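You operate a simulated robot arm through the tools that you are given. There is no shell and no other tool.

You are at the controls of a simulated robot arm. One attempt, no reset.

Task
Steer the red beam to block 10 by mirrors J, E, F, B.
Fine: turn each of the four to its other stop, then switch the lamps on with the yellow ON key and leave them on; the other mirrors stay as they are.

It is judged by the outcome, as a careful person would: the job done as asked, and still so three seconds after it is handed in. It fails if anything else is knocked over, pushed out of place, dropped, spilled or broken.

Robot
A 7-joint arm with a fingered hand, fixed in place. Base frame: the origin is on the floor under the middle of its stand, x ahead of it, y to its left, z up. Lengths are in mm, angles in degrees, forces in N, time in s.
It reaches about 1164 mm from its shoulder. Its first joint turns from -166.0 to 166.0 degrees. Payload 4.7 kg.
The TCP is the grasp point between the finger pads, 36 mm short of the fingertips. In the tool frame z runs along the fingers and y along their closing line. The gripper opens to 120 mm; its body begins 42 mm behind the TCP. The gripper is a hand of 5 fingers: y runs from the thumb to the fingers, the wrist lies at [-18, -122, -210] in the tool frame.
Orientation is that of the tool frame in the base frame, as a unit quaternion [w, x, y, z]. With the fingers straight down and the wrist toward the robot, the tool's x, y and z point along [0, 1, 0], [1, 0, 0] and [0, 0, -1] of the base frame.

Tools
- The arm moves only by the tool move_arm. Its argument "plan" is text: rows parted by semicolons, each of 6 numbers parted by spaces: the shift along the base's x, y, z in mm, then the turn, a rotation vector about the base's x, y, z in degrees. In form: dx dy dz wx wy wz; .... A call has 1 to 20 rows; each row shifts and turns the commanded pose from where the row before left it. Each row takes 0.2 s and may step no farther than 50 mm and 8.6 degrees from the row before; otherwise, the whole call is refused. A pose out of reach is approached as far as the arm can. The call stops where the force on the tool passes 40 N (or 10 N more than at its start, if that is more) or the arm is blocked; 0.2 s more then pass. In this call time passes only in rows, and 0.2 s behind the last. It gives the time, the measured TCP pose, the force on the tool (base axes), the opening and the grip force at its end, in the units of the frame above (readings bear some noise), with the torque about the TCP (base axes, N m) and any sound that the robot's microphone picked up.
- Cameras (640 x 400 px; columns grow to the right, rows downward): "scene" is fixed at [402.1, 498.7, 1405.3]; the picture's right is [-0.78, -0.63, 0.00], its down [-0.56, 0.69, -0.46] and it looks along [0.29, -0.36, -0.89] (base axes); focal length 317 px, centre (320, 200). "wrist" rides on the gripper at [73, -91, -143] in the tool frame; the picture's right is [-0.80, 0.28, -0.53], its down [-0.53, -0.73, 0.42] and it looks along [-0.27, 0.62, 0.74] (tool axes); focal length 234 px, centre (320, 200).
- snapshot(camera): a new picture of that camera. It takes no simulated time.
- set_fingers(index, middle, ring, little, thumb_bend, thumb_turn): sets how far each is bent, from 0 (flat) to 1 (curled in); at 0.3 the hand is open as for a grip, at 0.7 the pads meet at the TCP. One left out holds its place. A second passes; each finger stops where it meets its share of the squeeze, and holds until it gets a number again. It is the only way to open and close the hand. It gives what a move gives, with no picture; readings hold the bend of each and the force on index, middle, ring, little, thumb and palm. thumb_turn goes from beside the hand (0) to across from the fingers (1), as for a grip.
- locate(camera, pixels): for up to 12 pixels [column, row] of the newest picture of that camera ("zoom" is the newest enlarged one), the place [x, y, z] in the base frame of the surface seen there, good to about 3 mm. It takes no simulated time.
- inspect(camera, box): a new picture of the part [left, top, right, bottom] of that camera's present view, enlarged. It takes no simulated time.
- close_job(): hands the job in; it is judged then, once.

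Unless the task says otherwise, let go and move clear before handing in.

The tools are called as name(argument=value, ...) on one line, values as JSON. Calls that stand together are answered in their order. move_arm: Moves the arm, as the interface text tells. Its arguments: {"type":"object","properties":{"plan":{"type":"string"}},"required":["plan"]} The other tools are called the same way: set_fingers (index, middle, ring, little, thumb_bend, thumb_turn) moves the fingers one by one; snapshot (camera) takes a picture; locate (camera, pixels) gives the place of the surface under pixels of a picture; inspect (camera, box) takes an enlarged picture of a part of a camera's view; close_job () hands the job in.

At the start:

```text
clock: 0.0
position: [381.7, 325.0, 1113.8]
ee_rot: [0.0, 0.707, 0.707, 0.0]
contact_force: [-0.2, 0.0, -1.2]
wrist_torque: [-0.01, 0.01, -0.01]
finger_gap: 119.5
gripper_force: 0.1
shape: jaw
bend: [0.3, 0.3, 0.3, 0.3, 0.3, 0.98]
finger forces: [0.1, 0.0, 0.0, 0.0, 0.0, 0.0]
```

scene: 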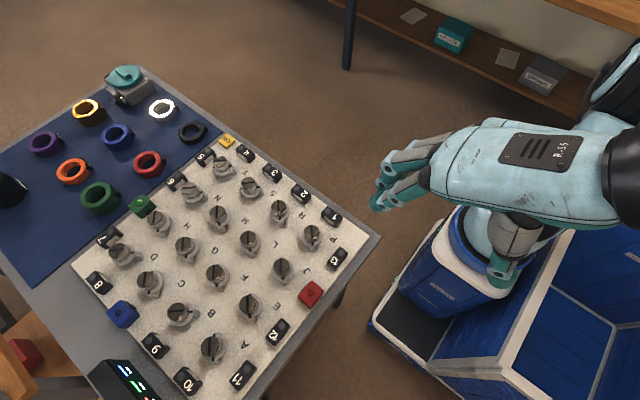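
wrist: 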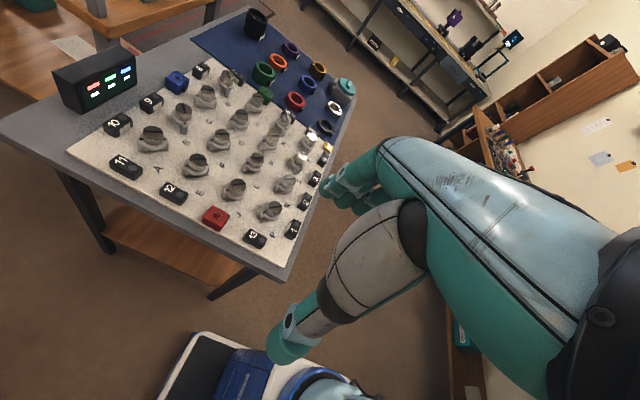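

The scene picture shows the mirror board around pixels (70–380, 130–400), with the lamp key box near (125, 380). I will enlarge the board to read the letters and mirror positions.

inspect(camera="scene", box=[70, 130, 230, 230])

inspect(camera="scene", box=[220, 130, 380, 230])

inspect(camera="scene", box=[70, 220, 230, 320])

inspect(camera="scene", box=[200, 220, 360, 320])

inspect(camera="scene", box=[80, 300, 240, 400])

inspect(camera="scene", box=[200, 300, 360, 400])

inspect(camera="wrist", box=[50, 30, 210, 130])

```text
4.00 times, centred on (150, 180) of scene
```

zoom: 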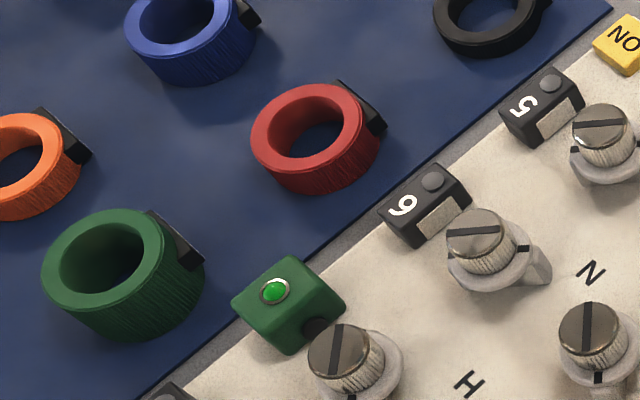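

```text
4.00 times, centred on (300, 180) of scene
```

zoom: 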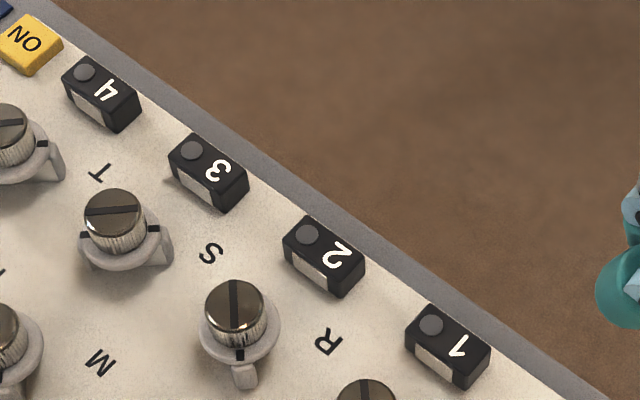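

```text
4.00 times, centred on (150, 270) of scene
```

zoom: 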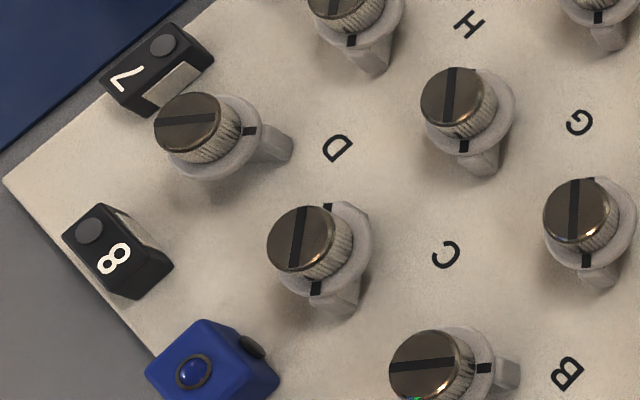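

```text
4.00 times, centred on (280, 270) of scene
```

zoom: 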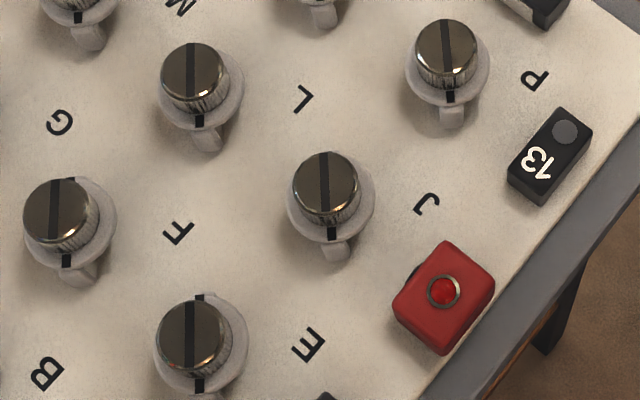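

```text
4.00 times, centred on (160, 350) of scene
```

zoom: 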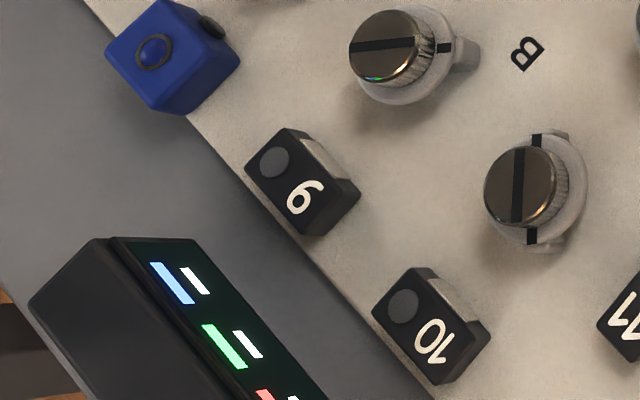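

```text
4.00 times, centred on (280, 350) of scene
```

zoom: 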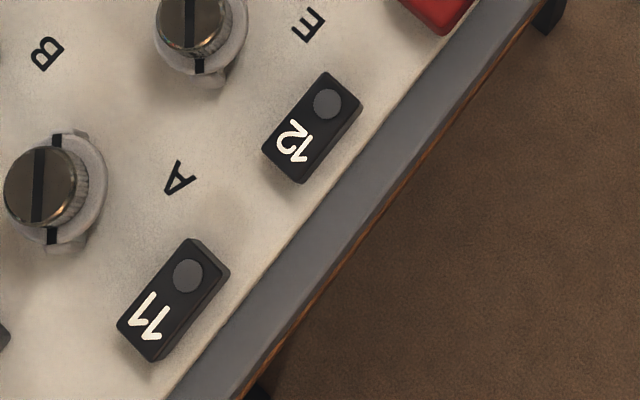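

```text
4.00 times, centred on (130, 80) of wrist
```

zoom: 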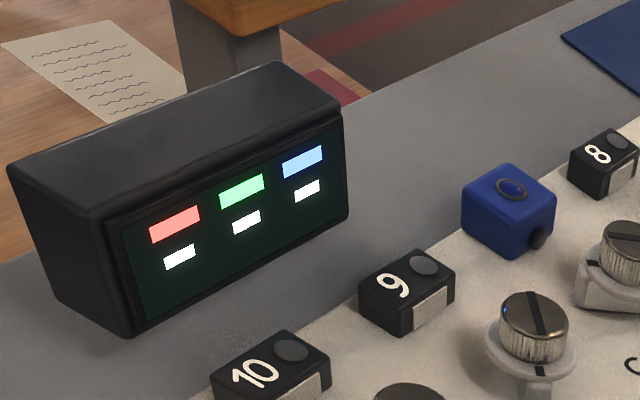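

The letters sit half a cell toward the robot from their knobs, so J's knob is near (283,268), E's near (248,305), F's near (217,274) and B's near (180,312). I'll measure those points and take closer pictures of each knob and of the ON key.

inspect(camera="scene", box=[259, 250, 323, 290])

inspect(camera="scene", box=[216, 285, 280, 325])

inspect(camera="scene", box=[186, 255, 250, 295])

inspect(camera="scene", box=[150, 295, 214, 335])

inspect(camera="scene", box=[196, 125, 260, 165])

locate(camera="scene", pixels=[[281, 267], [247, 304], [215, 272], [177, 311], [208, 348], [228, 139], [306, 271], [276, 244], [312, 291], [250, 240], [186, 380], [150, 283]])

```text
10.00 times, centred on (291, 270) of scene
```

zoom: 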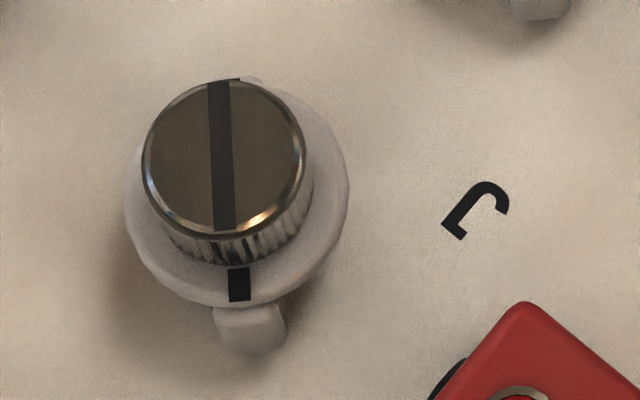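

```text
10.00 times, centred on (248, 305) of scene
```

zoom: 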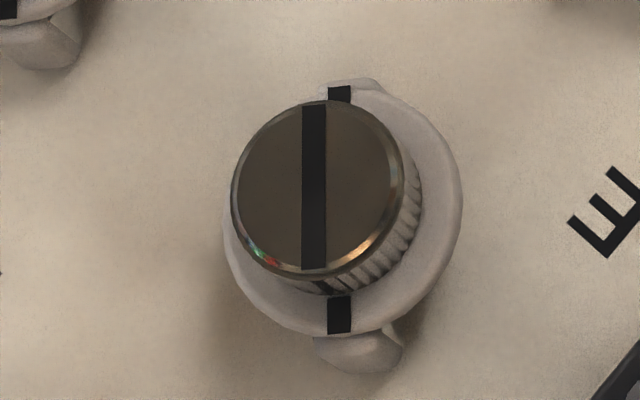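

```text
10.00 times, centred on (218, 275) of scene
```

zoom: 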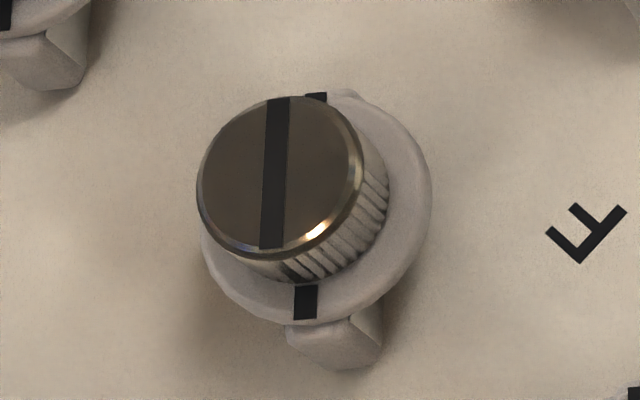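

```text
10.00 times, centred on (182, 315) of scene
```

zoom: 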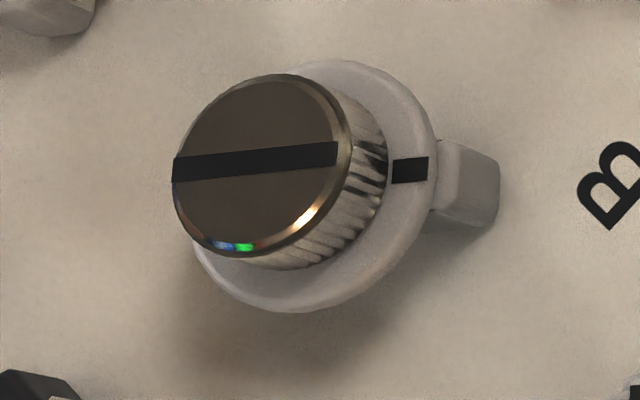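

```text
10.00 times, centred on (228, 145) of scene
```

zoom: 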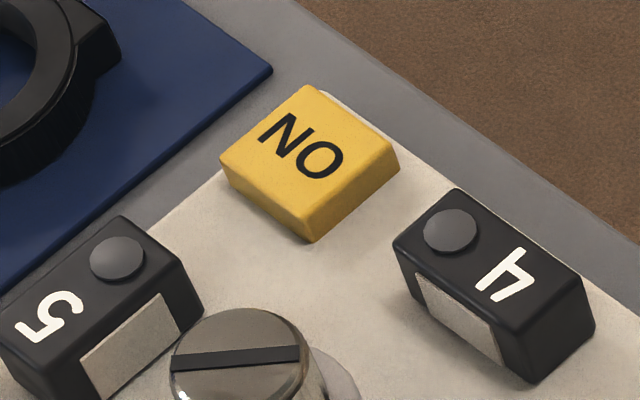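

```text
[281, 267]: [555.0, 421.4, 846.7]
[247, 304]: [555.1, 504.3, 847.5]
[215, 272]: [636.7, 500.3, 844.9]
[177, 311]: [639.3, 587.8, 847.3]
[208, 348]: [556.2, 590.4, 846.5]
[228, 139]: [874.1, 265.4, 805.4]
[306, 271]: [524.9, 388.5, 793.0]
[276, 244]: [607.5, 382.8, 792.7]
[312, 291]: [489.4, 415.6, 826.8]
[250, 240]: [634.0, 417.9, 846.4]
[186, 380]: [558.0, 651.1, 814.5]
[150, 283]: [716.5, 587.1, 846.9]
```

The knob tops are at z≈847 and the board at z≈793, with a pitch of about 82 mm; J, E, F show their slot along image-vertical and B along image-horizontal. I'll look at them from the side through the wrist camera.

inspect(camera="wrist", box=[120, 100, 216, 160])

inspect(camera="wrist", box=[200, 120, 296, 180])

inspect(camera="wrist", box=[160, 60, 256, 120])

inspect(camera="wrist", box=[200, 170, 296, 230])

inspect(camera="wrist", box=[260, 100, 356, 160])

```text
6.67 times, centred on (168, 130) of wrist
```

zoom: 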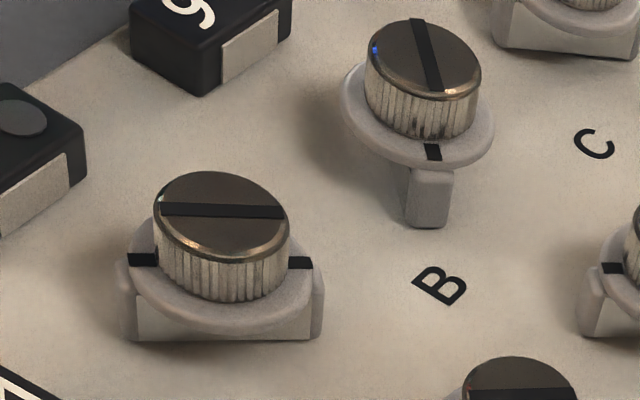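

```text
6.67 times, centred on (248, 150) of wrist
```

zoom: 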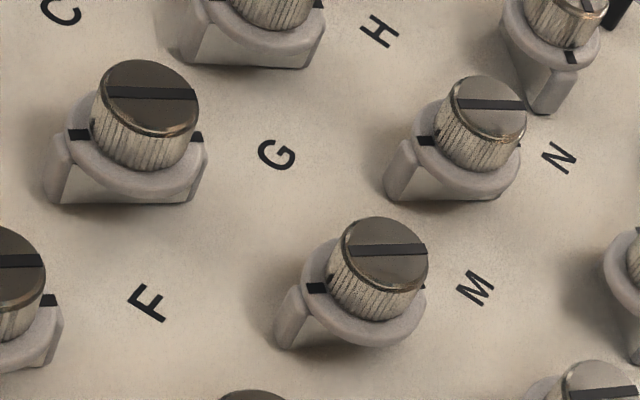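

```text
6.67 times, centred on (208, 90) of wrist
```

zoom: 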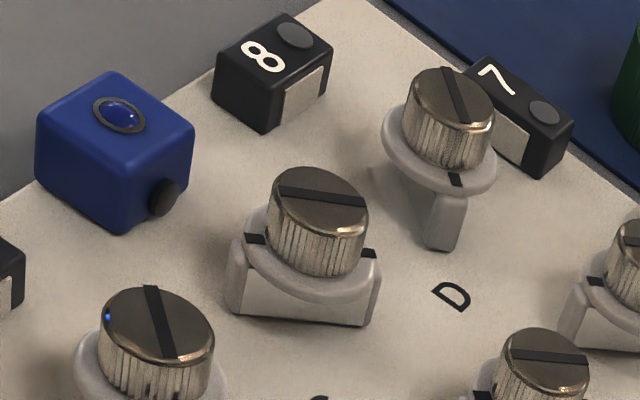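

```text
6.67 times, centred on (248, 200) of wrist
```

zoom: 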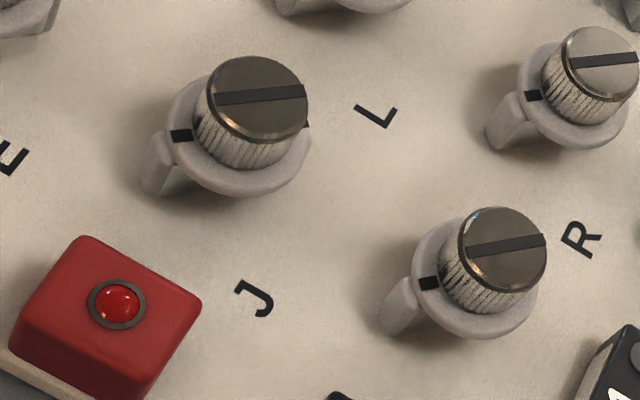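

```text
6.67 times, centred on (308, 130) of wrist
```

zoom: 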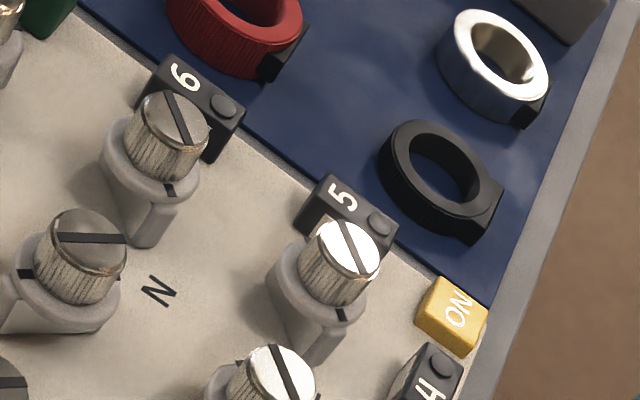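

Each mirror is a plate under a flange, aligned with the slot in the knob, so I can pinch the knob and turn it about its axis. First I'll look at the hand itself near (370–560, 110–290) and try finger poses in free air.

inspect(camera="scene", box=[350, 100, 590, 300])

set_fingers(index=0.55, middle=0.55, ring=1.0, little=1.0, thumb_bend=0.55, thumb_turn=1.0)

```text
2.00 times, centred on (470, 200) of scene
```

zoom: 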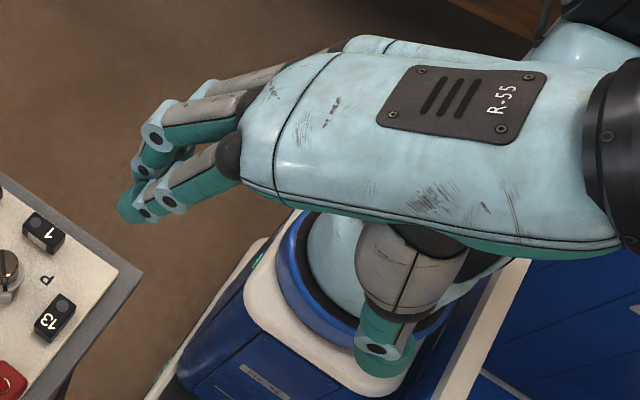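

```text
clock: 1.0
position: [381.4, 325.7, 1113.9]
ee_rot: [0.0, 0.708, 0.707, 0.001]
contact_force: [-0.4, 0.7, 0.6]
wrist_torque: [0.0, -0.03, 0.01]
finger_gap: 48.5
gripper_force: 0.0
shape: fingers
bend: [0.55, 0.55, 1.0, 1.0, 0.55, 1.0]
finger forces: [0.0, 0.1, 0.0, 0.1, 0.0, 0.0]
```

inspect(camera="scene", box=[350, 100, 590, 300])

snapshot(camera="wrist")

```text
2.00 times, centred on (470, 200) of scene
```

zoom: 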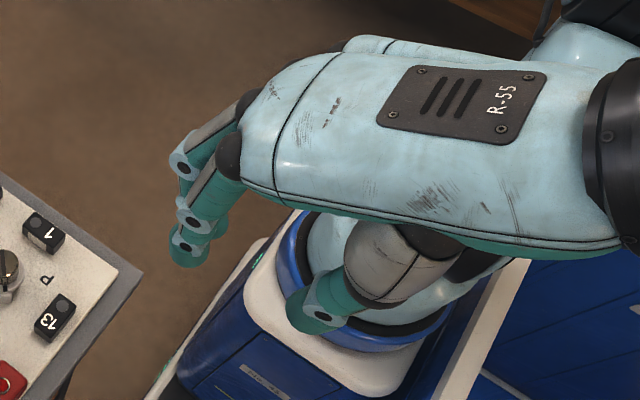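

```text
taken
```

wrist: 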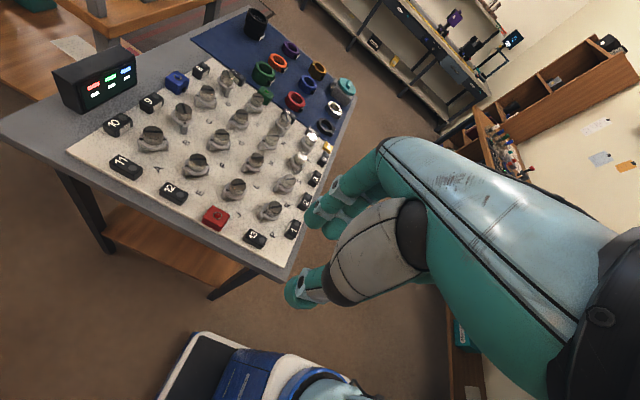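

inspect(camera="wrist", box=[260, 130, 452, 320])

locate(camera="wrist", pixels=[[300, 285], [290, 295], [312, 218], [322, 205], [335, 185], [340, 225], [355, 170], [350, 260]])

```text
2.11 times, centred on (356, 225) of wrist
```

zoom: 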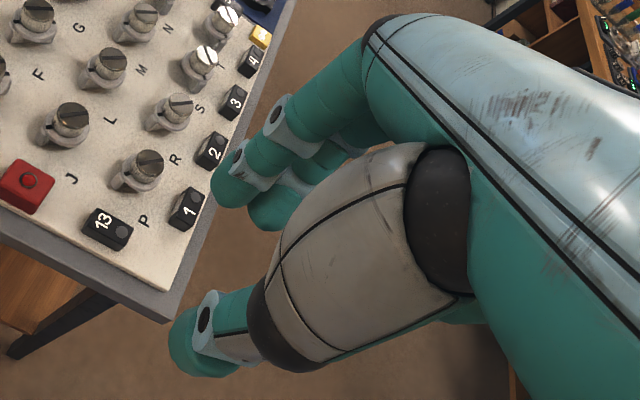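

```text
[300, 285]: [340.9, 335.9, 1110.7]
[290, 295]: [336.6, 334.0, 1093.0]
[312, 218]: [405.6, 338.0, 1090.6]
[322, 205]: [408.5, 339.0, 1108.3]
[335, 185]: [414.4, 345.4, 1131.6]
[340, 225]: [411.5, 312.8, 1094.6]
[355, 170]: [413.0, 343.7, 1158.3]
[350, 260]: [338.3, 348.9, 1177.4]
```

The thumb tip is near (295,290) in the wrist picture and the index near (315,215), with ring and little folded away. I'll measure the finger layout more closely from the scene camera.

inspect(camera="scene", box=[420, 140, 548, 268])

```text
3.12 times, centred on (484, 204) of scene
```

zoom: 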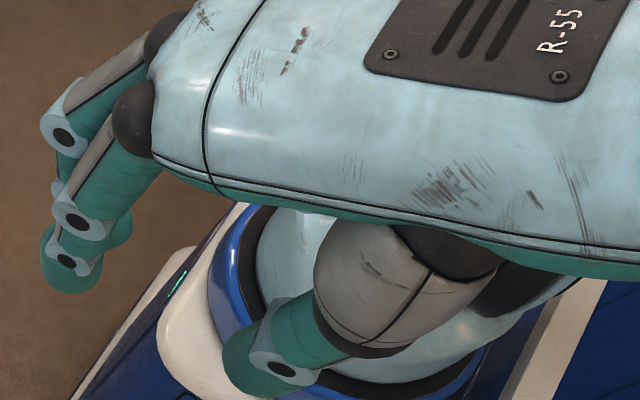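

locate(camera="zoom", pixels=[[65, 280], [95, 272], [48, 262], [75, 220], [108, 230], [125, 235], [62, 135], [55, 185], [250, 375], [232, 355], [278, 368], [300, 350]])

```text
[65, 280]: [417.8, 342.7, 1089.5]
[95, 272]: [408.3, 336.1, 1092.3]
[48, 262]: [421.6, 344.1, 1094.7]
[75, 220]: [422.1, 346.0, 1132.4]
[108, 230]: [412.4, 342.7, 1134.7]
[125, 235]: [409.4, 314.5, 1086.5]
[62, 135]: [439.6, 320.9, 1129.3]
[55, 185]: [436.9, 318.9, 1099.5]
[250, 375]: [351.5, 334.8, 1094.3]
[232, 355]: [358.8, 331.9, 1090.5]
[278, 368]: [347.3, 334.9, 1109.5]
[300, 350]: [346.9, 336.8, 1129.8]
```

locate(camera="scene", pixels=[[291.5, 270], [291, 265], [283, 279], [273, 272], [284.5, 283], [281, 261], [281, 271], [274.5, 266], [288, 266], [283.5, 274.5]])

inspect(camera="scene", box=[259, 250, 323, 290])

```text
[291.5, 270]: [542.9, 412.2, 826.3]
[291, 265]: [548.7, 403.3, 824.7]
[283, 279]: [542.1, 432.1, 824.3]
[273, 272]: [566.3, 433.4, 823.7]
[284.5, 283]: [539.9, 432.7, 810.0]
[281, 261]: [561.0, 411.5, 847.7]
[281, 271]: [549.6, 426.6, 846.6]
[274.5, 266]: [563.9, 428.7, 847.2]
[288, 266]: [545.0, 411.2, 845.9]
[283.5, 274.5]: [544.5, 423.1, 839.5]
```

```text
10.00 times, centred on (291, 270) of scene
```

zoom: 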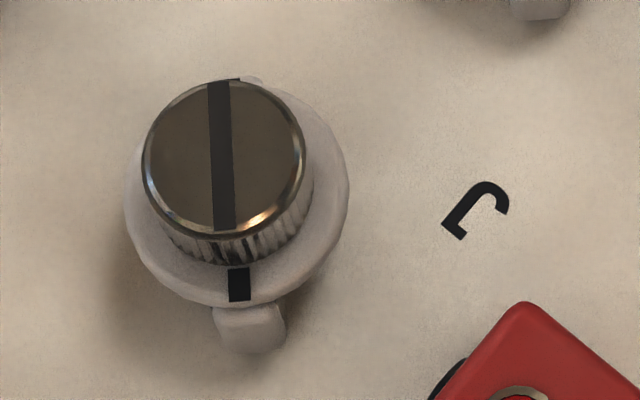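

locate(camera="scene", pixels=[[281.3, 265.8], [247.8, 303.7], [214, 272.3], [176.2, 311.3], [240, 303], [256, 304], [206.5, 272], [221.5, 272], [168.5, 311], [184, 311], [248, 296.5], [214, 265.5]])

inspect(camera="scene", box=[196, 125, 260, 165])

```text
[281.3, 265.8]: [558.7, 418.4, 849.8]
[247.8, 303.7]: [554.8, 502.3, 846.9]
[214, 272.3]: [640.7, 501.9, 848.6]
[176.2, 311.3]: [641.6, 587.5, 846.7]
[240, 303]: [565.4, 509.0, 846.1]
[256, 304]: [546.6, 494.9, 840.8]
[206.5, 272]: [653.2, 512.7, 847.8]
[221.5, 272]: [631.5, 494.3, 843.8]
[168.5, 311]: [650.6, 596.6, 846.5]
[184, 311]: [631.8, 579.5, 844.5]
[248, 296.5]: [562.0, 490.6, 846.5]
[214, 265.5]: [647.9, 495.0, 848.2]
```

```text
10.00 times, centred on (228, 145) of scene
```

zoom: 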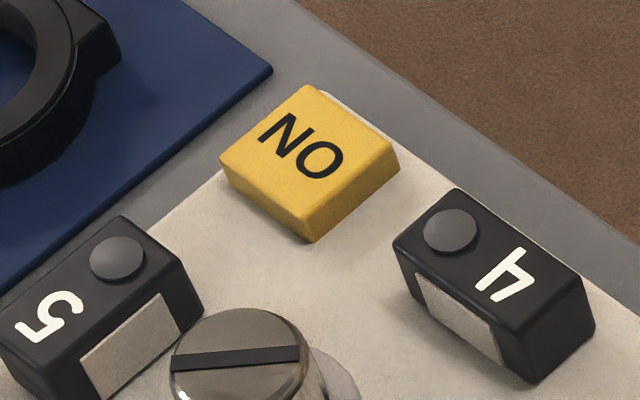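

J's knob measures roughly (557, 419) with its top at 847 and its flange at 825, and thumb/index/middle form a centred three-point grip around the TCP. I'll open to 0.5 and move over J at height.

set_fingers(index=0.5, middle=0.5, ring=1.0, little=1.0, thumb_bend=0.5, thumb_turn=1.0)

move_arm(plan="35 19 0 0 0 0; 35 19 0 0 0 0; 35 19 0 0 0 0; 35 19 0 0 0 0; 35 18 0 0 0 0; 0 0 -40 0 0 0; 0 0 -40 0 0 0; 0 0 -40 0 0 0; 0 0 -40 0 0 0; 0 0 0 0 0 0")

```text
clock: 2.0
position: [381.0, 325.6, 1113.3]
ee_rot: [0.0, 0.707, 0.708, 0.0]
contact_force: [0.0, -0.4, -0.5]
wrist_torque: [-0.04, 0.02, 0.02]
finger_gap: 62.3
gripper_force: 0.0
shape: fingers
bend: [0.5, 0.5, 1.0, 1.0, 0.5, 1.0]
finger forces: [0.1, 0.1, 0.0, 0.1, 0.0, 0.1]
```

```text
clock: 4.2
position: [555.7, 420.0, 953.2]
ee_rot: [0.001, 0.708, 0.706, 0.0]
contact_force: [-0.5, -0.8, -0.4]
wrist_torque: [-0.05, 0.02, 0.0]
finger_gap: 62.6
gripper_force: 0.1
shape: fingers
bend: [0.5, 0.5, 1.0, 1.0, 0.5, 1.0]
finger forces: [0.1, 0.1, 0.0, 0.1, 0.0, 0.0]
```

snapshot(camera="scene")

snapshot(camera="wrist")

```text
taken
```

scene: 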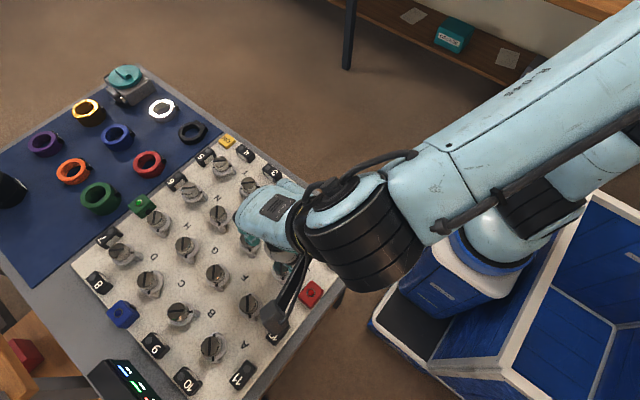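

```text
taken
```

wrist: 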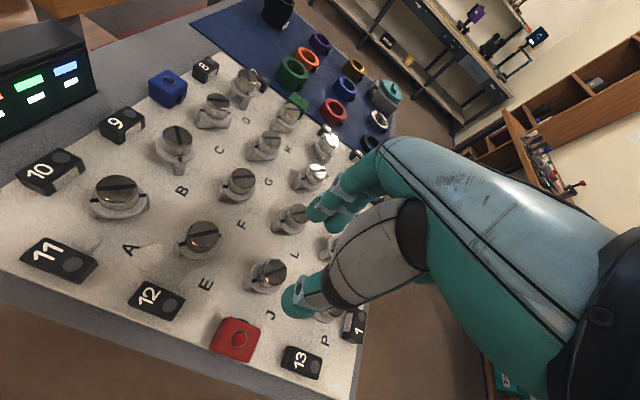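

The wrist camera sees J's knob at about (269,268), E at (203,235), F at (240,178) and B at (176,140). I'll measure these for a second position estimate.

inspect(camera="wrist", box=[180, 210, 340, 310])

locate(camera="wrist", pixels=[[270, 268], [203, 231], [242, 181], [177, 139], [118, 189], [294, 213]])

```text
4.00 times, centred on (260, 260) of wrist
```

zoom: 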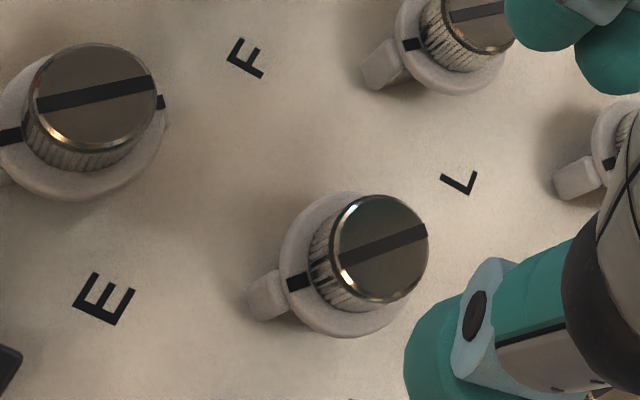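

```text
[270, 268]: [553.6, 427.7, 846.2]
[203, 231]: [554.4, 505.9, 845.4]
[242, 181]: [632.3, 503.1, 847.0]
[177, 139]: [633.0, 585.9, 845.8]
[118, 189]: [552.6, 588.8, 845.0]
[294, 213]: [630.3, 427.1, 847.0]
```

locate(camera="zoom", pixels=[[372, 247], [335, 225], [410, 268], [385, 205], [360, 285], [92, 98], [40, 105], [145, 85], [90, 55], [95, 140]])

```text
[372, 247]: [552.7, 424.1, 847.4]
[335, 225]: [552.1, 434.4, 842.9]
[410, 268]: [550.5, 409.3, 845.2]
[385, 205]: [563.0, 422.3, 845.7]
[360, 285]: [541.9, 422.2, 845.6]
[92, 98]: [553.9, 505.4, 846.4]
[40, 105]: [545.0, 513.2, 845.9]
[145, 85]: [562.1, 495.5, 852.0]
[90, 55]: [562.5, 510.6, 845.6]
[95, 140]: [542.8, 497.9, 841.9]
```

Combining both cameras, J's axis is near (554.5, 421). I'll descend to put the fingertips just above the flange level around the knob, checking force as I go.

move_arm(plan="-1 1 -25 0 0 0; 0 0 -25 0 0 0; 0 0 -15 0 0 0; 0 0 -10 0 0 0; 0 0 -8 0 0 0; 0 0 0 0 0 0")

snapshot(camera="wrist")

inspect(camera="wrist", box=[220, 160, 380, 320])

inspect(camera="scene", box=[220, 180, 348, 308])

```text
clock: 5.6
position: [555.7, 420.0, 870.4]
ee_rot: [0.0, 0.707, 0.707, 0.0]
contact_force: [0.9, 0.3, -0.5]
wrist_torque: [0.01, -0.03, -0.01]
finger_gap: 62.5
gripper_force: 0.0
shape: fingers
bend: [0.5, 0.5, 1.0, 1.0, 0.5, 1.0]
finger forces: [0.0, 0.0, 0.0, 0.0, 0.1, 0.0]
```

```text
taken
```

wrist: 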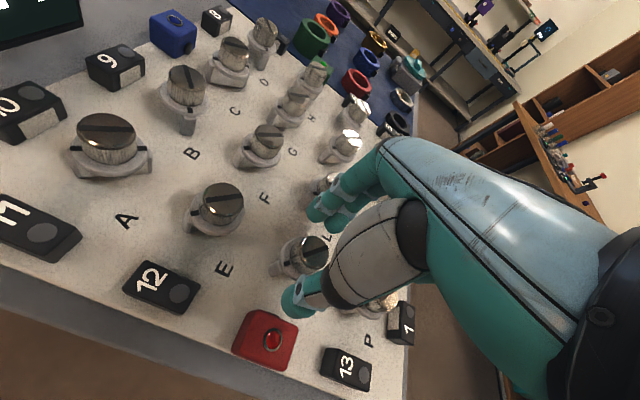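

```text
2.50 times, centred on (300, 240) of wrist
```

zoom: 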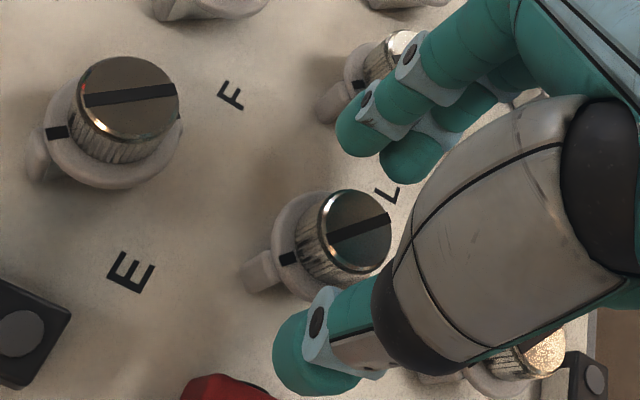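

```text
3.12 times, centred on (284, 244) of scene
```

zoom: 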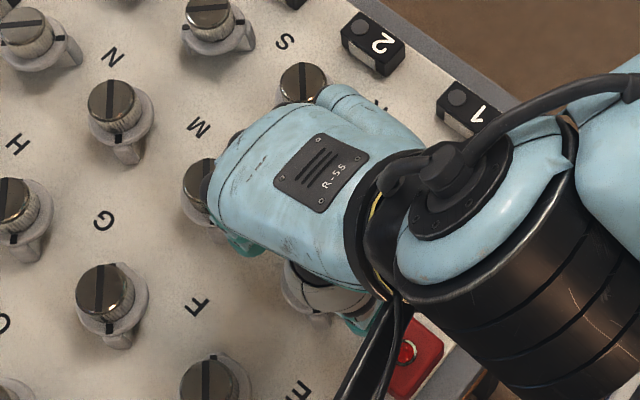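

The knob sits between the thumb (zoom 310,350) and index/middle (zoom 370,130). I'll measure the tips relative to the knob before closing.

locate(camera="wrist", pixels=[[289, 305], [295, 312], [300, 290], [308, 217], [311, 222], [318, 205], [322, 228], [310, 245], [300, 262], [305, 252]])

```text
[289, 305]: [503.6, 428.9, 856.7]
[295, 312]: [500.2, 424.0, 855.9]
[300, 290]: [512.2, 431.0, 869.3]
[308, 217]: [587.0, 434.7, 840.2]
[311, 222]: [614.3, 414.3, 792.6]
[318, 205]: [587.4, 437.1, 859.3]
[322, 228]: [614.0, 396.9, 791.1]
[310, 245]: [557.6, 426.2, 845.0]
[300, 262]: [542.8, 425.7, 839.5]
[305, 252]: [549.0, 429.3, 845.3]
```

move_arm(plan="-1 1 -4 0 0 0; 0 0 -4 0 0 0; 0 0 0 0 0 0")

set_fingers(index=0.57, middle=0.57, thumb_bend=0.57)

inspect(camera="wrist", box=[220, 160, 380, 320])

```text
clock: 6.4
position: [556.1, 422.3, 861.7]
ee_rot: [0.0, 0.707, 0.707, 0.0]
contact_force: [-0.1, 0.6, -0.6]
wrist_torque: [-0.01, 0.02, 0.0]
finger_gap: 62.6
gripper_force: 0.1
shape: fingers
bend: [0.5, 0.5, 1.0, 1.0, 0.5, 1.0]
finger forces: [0.0, 0.0, 0.1, 0.0, 0.0, 0.0]
```

```text
clock: 7.4
position: [553.7, 422.9, 861.6]
ee_rot: [0.0, 0.707, 0.707, 0.0]
contact_force: [-0.7, -0.5, -0.5]
wrist_torque: [0.0, 0.01, -0.02]
finger_gap: 45.3
gripper_force: 0.0
shape: fingers
bend: [0.56, 0.56, 1.0, 1.0, 0.56, 1.0]
finger forces: [0.0, 0.0, 0.0, 0.0, 0.0, 0.0]
```

```text
2.50 times, centred on (300, 240) of wrist
```

zoom: 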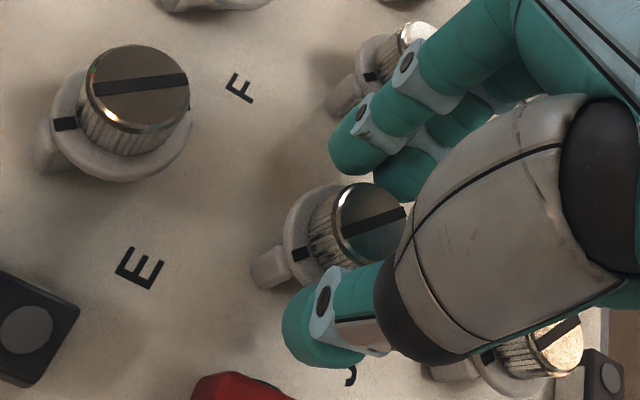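

The knob is still free between the fingers at a 45 mm gap and no contact force shows. I'll close onto it.

set_fingers(index=0.63, middle=0.63, thumb_bend=0.63)

inspect(camera="wrist", box=[220, 160, 380, 320])

```text
clock: 8.4
position: [555.5, 423.0, 862.5]
ee_rot: [0.0, 0.708, 0.707, 0.0]
contact_force: [-0.2, 1.0, -0.8]
wrist_torque: [0.02, 0.02, -0.01]
finger_gap: 28.6
gripper_force: 1.6
shape: fingers
bend: [0.62, 0.63, 1.0, 1.0, 0.61, 1.0]
finger forces: [0.7, 0.4, 0.1, 0.0, 1.7, 0.0]
```

```text
2.50 times, centred on (300, 240) of wrist
```

zoom: 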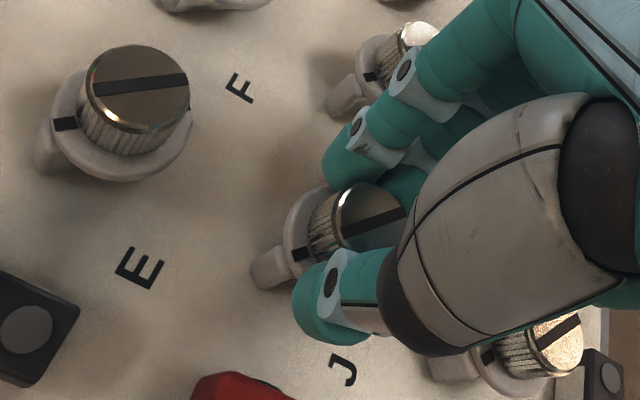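

All three fingers now touch the knob (0.7, 0.4 and 1.7 N) and the net force is near zero, so the centring is good. I'll firm up the squeeze.

set_fingers(index=0.68, middle=0.68, thumb_bend=0.68)

```text
clock: 9.4
position: [555.1, 422.9, 862.8]
ee_rot: [0.0, 0.707, 0.707, 0.001]
contact_force: [2.2, -0.1, 0.3]
wrist_torque: [0.0, -0.1, 0.02]
finger_gap: 26.5
gripper_force: 6.8
shape: fingers
bend: [0.63, 0.65, 1.0, 1.0, 0.63, 1.0]
finger forces: [4.1, 4.3, 0.0, 0.0, 5.9, 0.0]
```

The grip is about 6–7 N and balanced. I'll try a small counter-clockwise turn and read the torque.

move_arm(plan="0 0 0 0 0 5; 0 0 0 0 0 5; 0 0 0 0 0 5; 0 0 0 0 0 5")

inspect(camera="wrist", box=[220, 160, 380, 320])

inspect(camera="scene", box=[220, 180, 348, 308])

```text
clock: 10.4
position: [554.2, 421.4, 862.9]
ee_rot: [0.001, 0.573, 0.82, -0.001]
contact_force: [4.1, -7.0, -0.1]
wrist_torque: [-0.3, -0.09, -0.3]
finger_gap: 26.1
gripper_force: 11.5
shape: fingers
bend: [0.63, 0.66, 1.0, 1.0, 0.64, 1.0]
finger forces: [4.9, 10.5, 0.0, 0.0, 7.5, 0.0]
```

```text
2.50 times, centred on (300, 240) of wrist
```

zoom: 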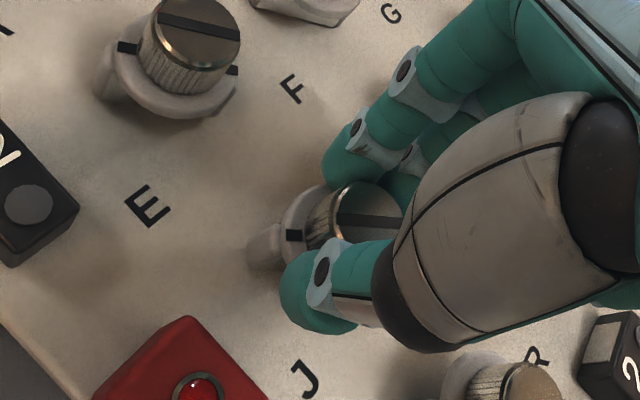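

```text
3.12 times, centred on (284, 244) of scene
```

zoom: 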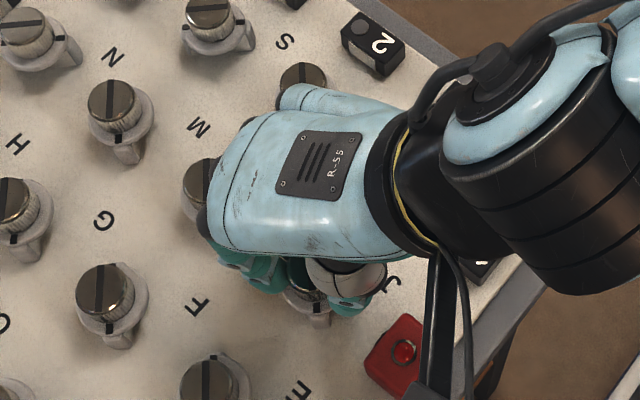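

The J slot appears to have stayed put in the world while the hand turned 20°, with −0.3 N m of torque, so counter-clockwise is likely against its stop. I'll turn back and carry on a little clockwise to compare.

move_arm(plan="0 0 0 0 0 -5; 0 0 0 0 0 -5; 0 0 0 0 0 -5; 0 0 0 0 0 -5")

inspect(camera="wrist", box=[220, 160, 380, 320])

move_arm(plan="0 0 0 0 0 -5; 0 0 0 0 0 -5; 0 0 0 0 0 -5; 0 0 0 0 0 -5")

inspect(camera="wrist", box=[220, 160, 380, 320])

```text
clock: 11.4
position: [555.3, 421.8, 861.7]
ee_rot: [0.0, 0.707, 0.707, 0.001]
contact_force: [4.0, 2.2, -1.7]
wrist_torque: [0.06, -0.12, 0.02]
finger_gap: 25.9
gripper_force: 8.6
shape: fingers
bend: [0.63, 0.64, 1.0, 1.0, 0.63, 1.0]
finger forces: [5.7, 5.2, 0.0, 0.0, 5.8, 0.1]
```

```text
2.50 times, centred on (300, 240) of wrist
```

zoom: 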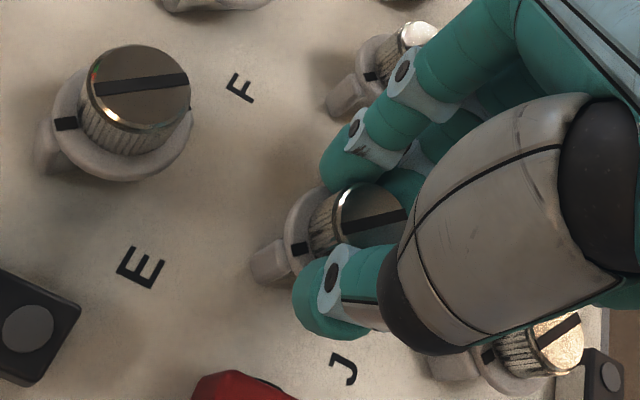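

```text
clock: 12.4
position: [554.6, 421.3, 861.7]
ee_rot: [0.001, 0.819, 0.573, 0.0]
contact_force: [6.3, 2.9, 0.6]
wrist_torque: [0.06, -0.19, 0.02]
finger_gap: 25.9
gripper_force: 8.3
shape: fingers
bend: [0.63, 0.65, 1.0, 1.0, 0.63, 1.0]
finger forces: [6.7, 4.7, 0.0, 0.0, 5.6, 0.1]
```

```text
2.50 times, centred on (300, 240) of wrist
```

zoom: 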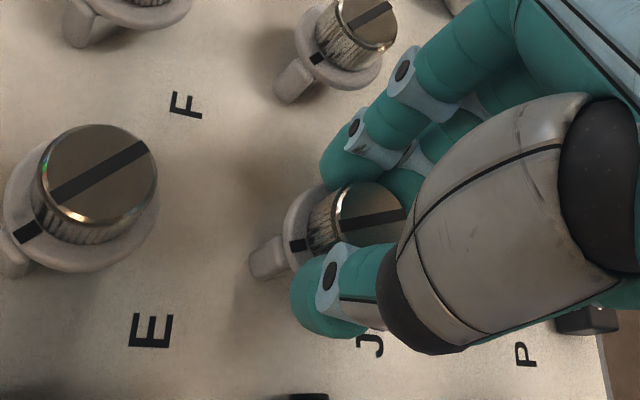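

Clockwise works: in the hand's view J's slot, tick and lug now stay fixed relative to the fingers while E's turns, and the torque is near zero. I'll continue clockwise in stages.

move_arm(plan="0 0 0 0 0 -7; 0 0 0 0 0 -7; 0 0 0 0 0 -7; 0 0 0 0 0 -7; 0 0 0 0 0 -7")

inspect(camera="wrist", box=[220, 160, 380, 320])

snapshot(camera="scene")

```text
clock: 13.6
position: [554.0, 420.7, 863.2]
ee_rot: [0.0, 0.954, 0.3, 0.001]
contact_force: [8.0, -1.4, 2.2]
wrist_torque: [-0.05, -0.25, 0.0]
finger_gap: 26.0
gripper_force: 9.1
shape: fingers
bend: [0.62, 0.64, 1.0, 1.0, 0.64, 1.0]
finger forces: [7.4, 4.8, 0.0, 0.0, 5.4, 0.0]
```

```text
2.50 times, centred on (300, 240) of wrist
```

zoom: 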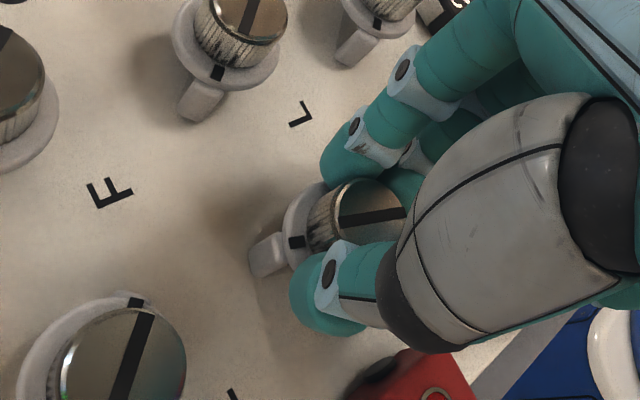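

```text
taken
```

scene: 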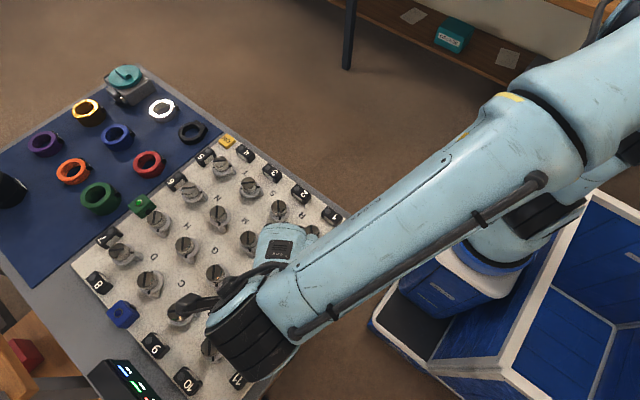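

The knob has followed the hand to −55° with low torque. I'll continue the remaining turn to the stop.

move_arm(plan="0 0 0 0 0 -7; 0 0 0 0 0 -7; 0 0 0 0 0 -7; 0 0 0 0 0 -7; 0 0 0 0 0 -5")

inspect(camera="wrist", box=[220, 160, 380, 320])

snapshot(camera="scene")

```text
clock: 14.8
position: [555.4, 421.1, 862.0]
ee_rot: [0.0, 1.0, 0.017, 0.0]
contact_force: [11.7, -4.6, 1.7]
wrist_torque: [-0.13, -0.34, 0.14]
finger_gap: 25.8
gripper_force: 9.8
shape: fingers
bend: [0.62, 0.64, 1.0, 1.0, 0.64, 1.0]
finger forces: [8.9, 4.1, 0.0, 0.0, 5.9, 0.0]
```

```text
2.50 times, centred on (300, 240) of wrist
```

zoom: 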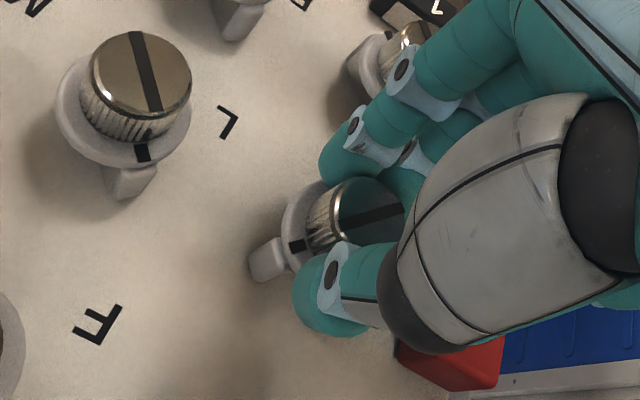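

```text
taken
```

scene: 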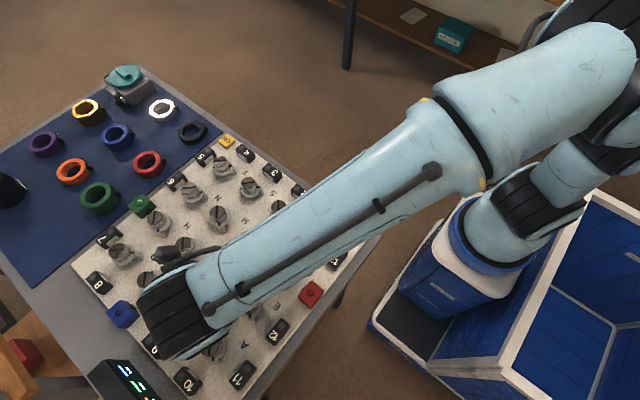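

At −88° the z torque has started to rise (0.14), so the stop is near. I'll press a few degrees more to seat it.

move_arm(plan="0 0 0 0 0 -3; 0 0 0 0 0 -3; 0 0 0 0 0 0")

inspect(camera="wrist", box=[220, 160, 380, 320])

```text
clock: 15.6
position: [556.1, 421.0, 862.3]
ee_rot: [0.0, 0.999, -0.036, 0.001]
contact_force: [12.7, -6.5, -0.6]
wrist_torque: [-0.2, -0.4, 0.22]
finger_gap: 26.1
gripper_force: 10.2
shape: fingers
bend: [0.62, 0.64, 1.0, 1.0, 0.64, 1.0]
finger forces: [11.2, 4.2, 0.0, 0.0, 5.6, 0.0]
```

```text
2.50 times, centred on (300, 240) of wrist
```

zoom: 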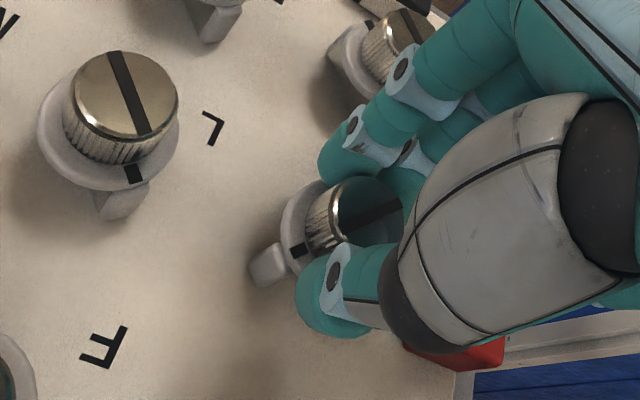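

Torque has built to 0.22 N m with the knob no longer following, so J is on its other stop. I'll open the fingers and lift clear to check it.

set_fingers(index=0.5, middle=0.5, thumb_bend=0.5)

move_arm(plan="0 0 10 0 0 0; 0 0 20 0 0 0; 0 0 30 0 0 0; 0 0 30 0 0 0; 0 0 0 0 0 0")

snapshot(camera="wrist")

inspect(camera="wrist", box=[180, 160, 340, 320])

```text
clock: 16.6
position: [554.2, 421.8, 862.6]
ee_rot: [-0.001, 0.999, -0.035, 0.0]
contact_force: [-0.3, -0.4, 0.0]
wrist_torque: [-0.01, 0.02, 0.02]
finger_gap: 62.2
gripper_force: 0.0
shape: fingers
bend: [0.5, 0.5, 1.0, 1.0, 0.5, 1.0]
finger forces: [0.0, 0.0, 0.0, 0.1, 0.0, 0.0]
```

```text
clock: 17.8
position: [554.1, 422.5, 951.7]
ee_rot: [-0.001, 0.999, -0.035, 0.0]
contact_force: [-0.3, -0.3, 0.7]
wrist_torque: [-0.04, -0.04, -0.01]
finger_gap: 62.2
gripper_force: 0.0
shape: fingers
bend: [0.5, 0.5, 1.0, 1.0, 0.5, 1.0]
finger forces: [0.0, 0.0, 0.1, 0.0, 0.0, 0.0]
```

```text
taken
```

wrist: 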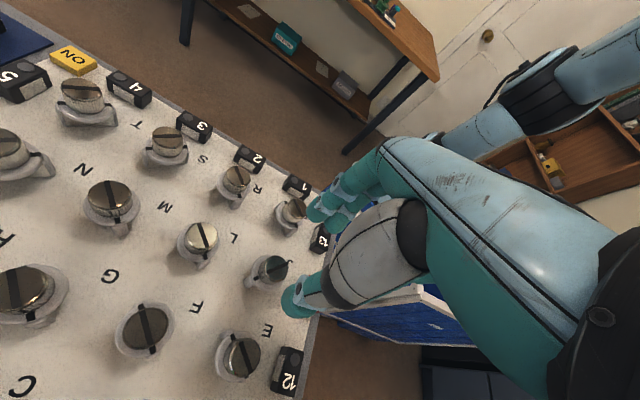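

```text
2.50 times, centred on (260, 240) of wrist
```

zoom: 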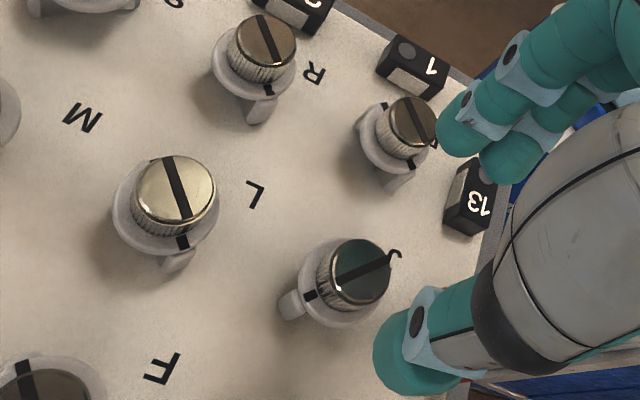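

J's slot is now perpendicular to L's, as intended, and J's label/knob otherwise look undisturbed. Next I move over E at about (555, 503.5), turning the hand to +45° so the clockwise 90° ends at −45°.

move_arm(plan="0 4.85 0 0 0 8.2; 0 4.85 0 0 0 8.2; 0 4.85 0 0 0 8.2; 0 4.85 0 0 0 8.2; 0 4.85 0 0 0 8.2; 0 4.85 0 0 0 8.2; 0 4.85 0 0 0 8.2; 0 4.85 0 0 0 8.2; 0 4.85 0 0 0 8.2; 0 4.85 0 0 0 8.2; 0 4.85 0 0 0 8.2; 0 4.85 0 0 0 8.2; 0 4.85 0 0 0 8.2; 0 4.85 0 0 0 8.2; 0 4.85 0 0 0 8.2; 0 4.85 0 0 0 8.2; 0 4.9 0 0 0 7.8; 0 0 0 0 0 0")

snapshot(camera="wrist")

snapshot(camera="scene")

inspect(camera="wrist", box=[180, 180, 340, 320])

```text
clock: 21.6
position: [554.5, 503.3, 951.6]
ee_rot: [0.0, 0.382, 0.924, 0.001]
contact_force: [-0.6, 0.5, 0.0]
wrist_torque: [-0.01, -0.04, 0.03]
finger_gap: 62.3
gripper_force: 0.0
shape: fingers
bend: [0.5, 0.5, 1.0, 1.0, 0.5, 1.0]
finger forces: [0.1, 0.0, 0.1, 0.0, 0.0, 0.0]
```

```text
taken
```

wrist: 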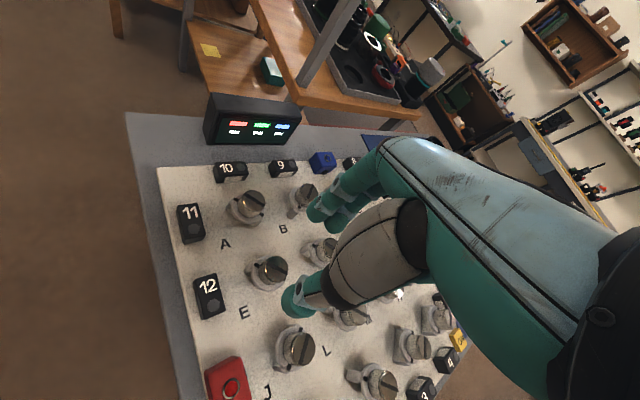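

```text
taken
```

scene: 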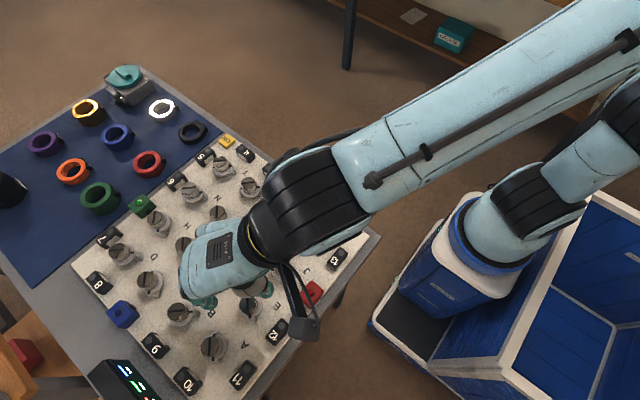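

```text
2.86 times, centred on (260, 250) of wrist
```

zoom: 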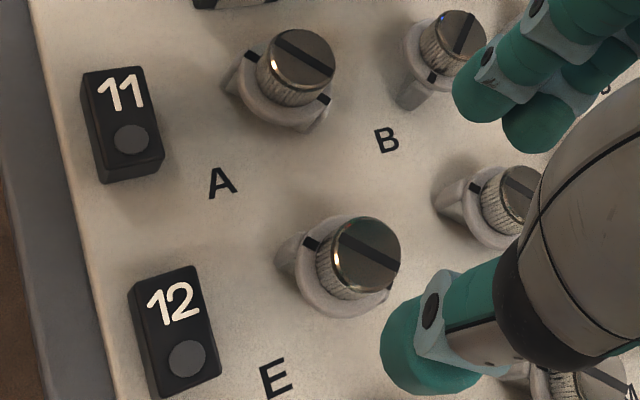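

E's knob appears at zoom (367,250), which is wrist pixel (276,267). I'll measure it from this view before descending.

locate(camera="zoom", pixels=[[366, 250], [335, 240], [396, 258], [362, 220], [372, 280], [345, 270], [388, 232]])

inspect(camera="wrist", box=[245, 245, 309, 285])

```text
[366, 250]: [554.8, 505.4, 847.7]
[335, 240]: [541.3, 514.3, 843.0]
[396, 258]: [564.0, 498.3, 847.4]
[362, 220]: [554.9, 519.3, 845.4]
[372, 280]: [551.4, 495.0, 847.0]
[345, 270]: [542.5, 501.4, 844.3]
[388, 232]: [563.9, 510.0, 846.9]
```

```text
10.00 times, centred on (277, 265) of wrist
```

zoom: 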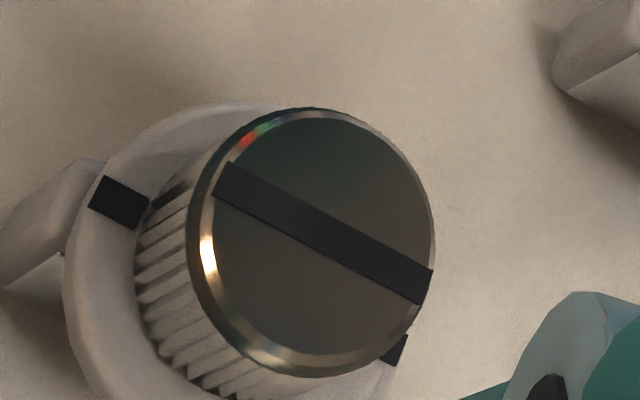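

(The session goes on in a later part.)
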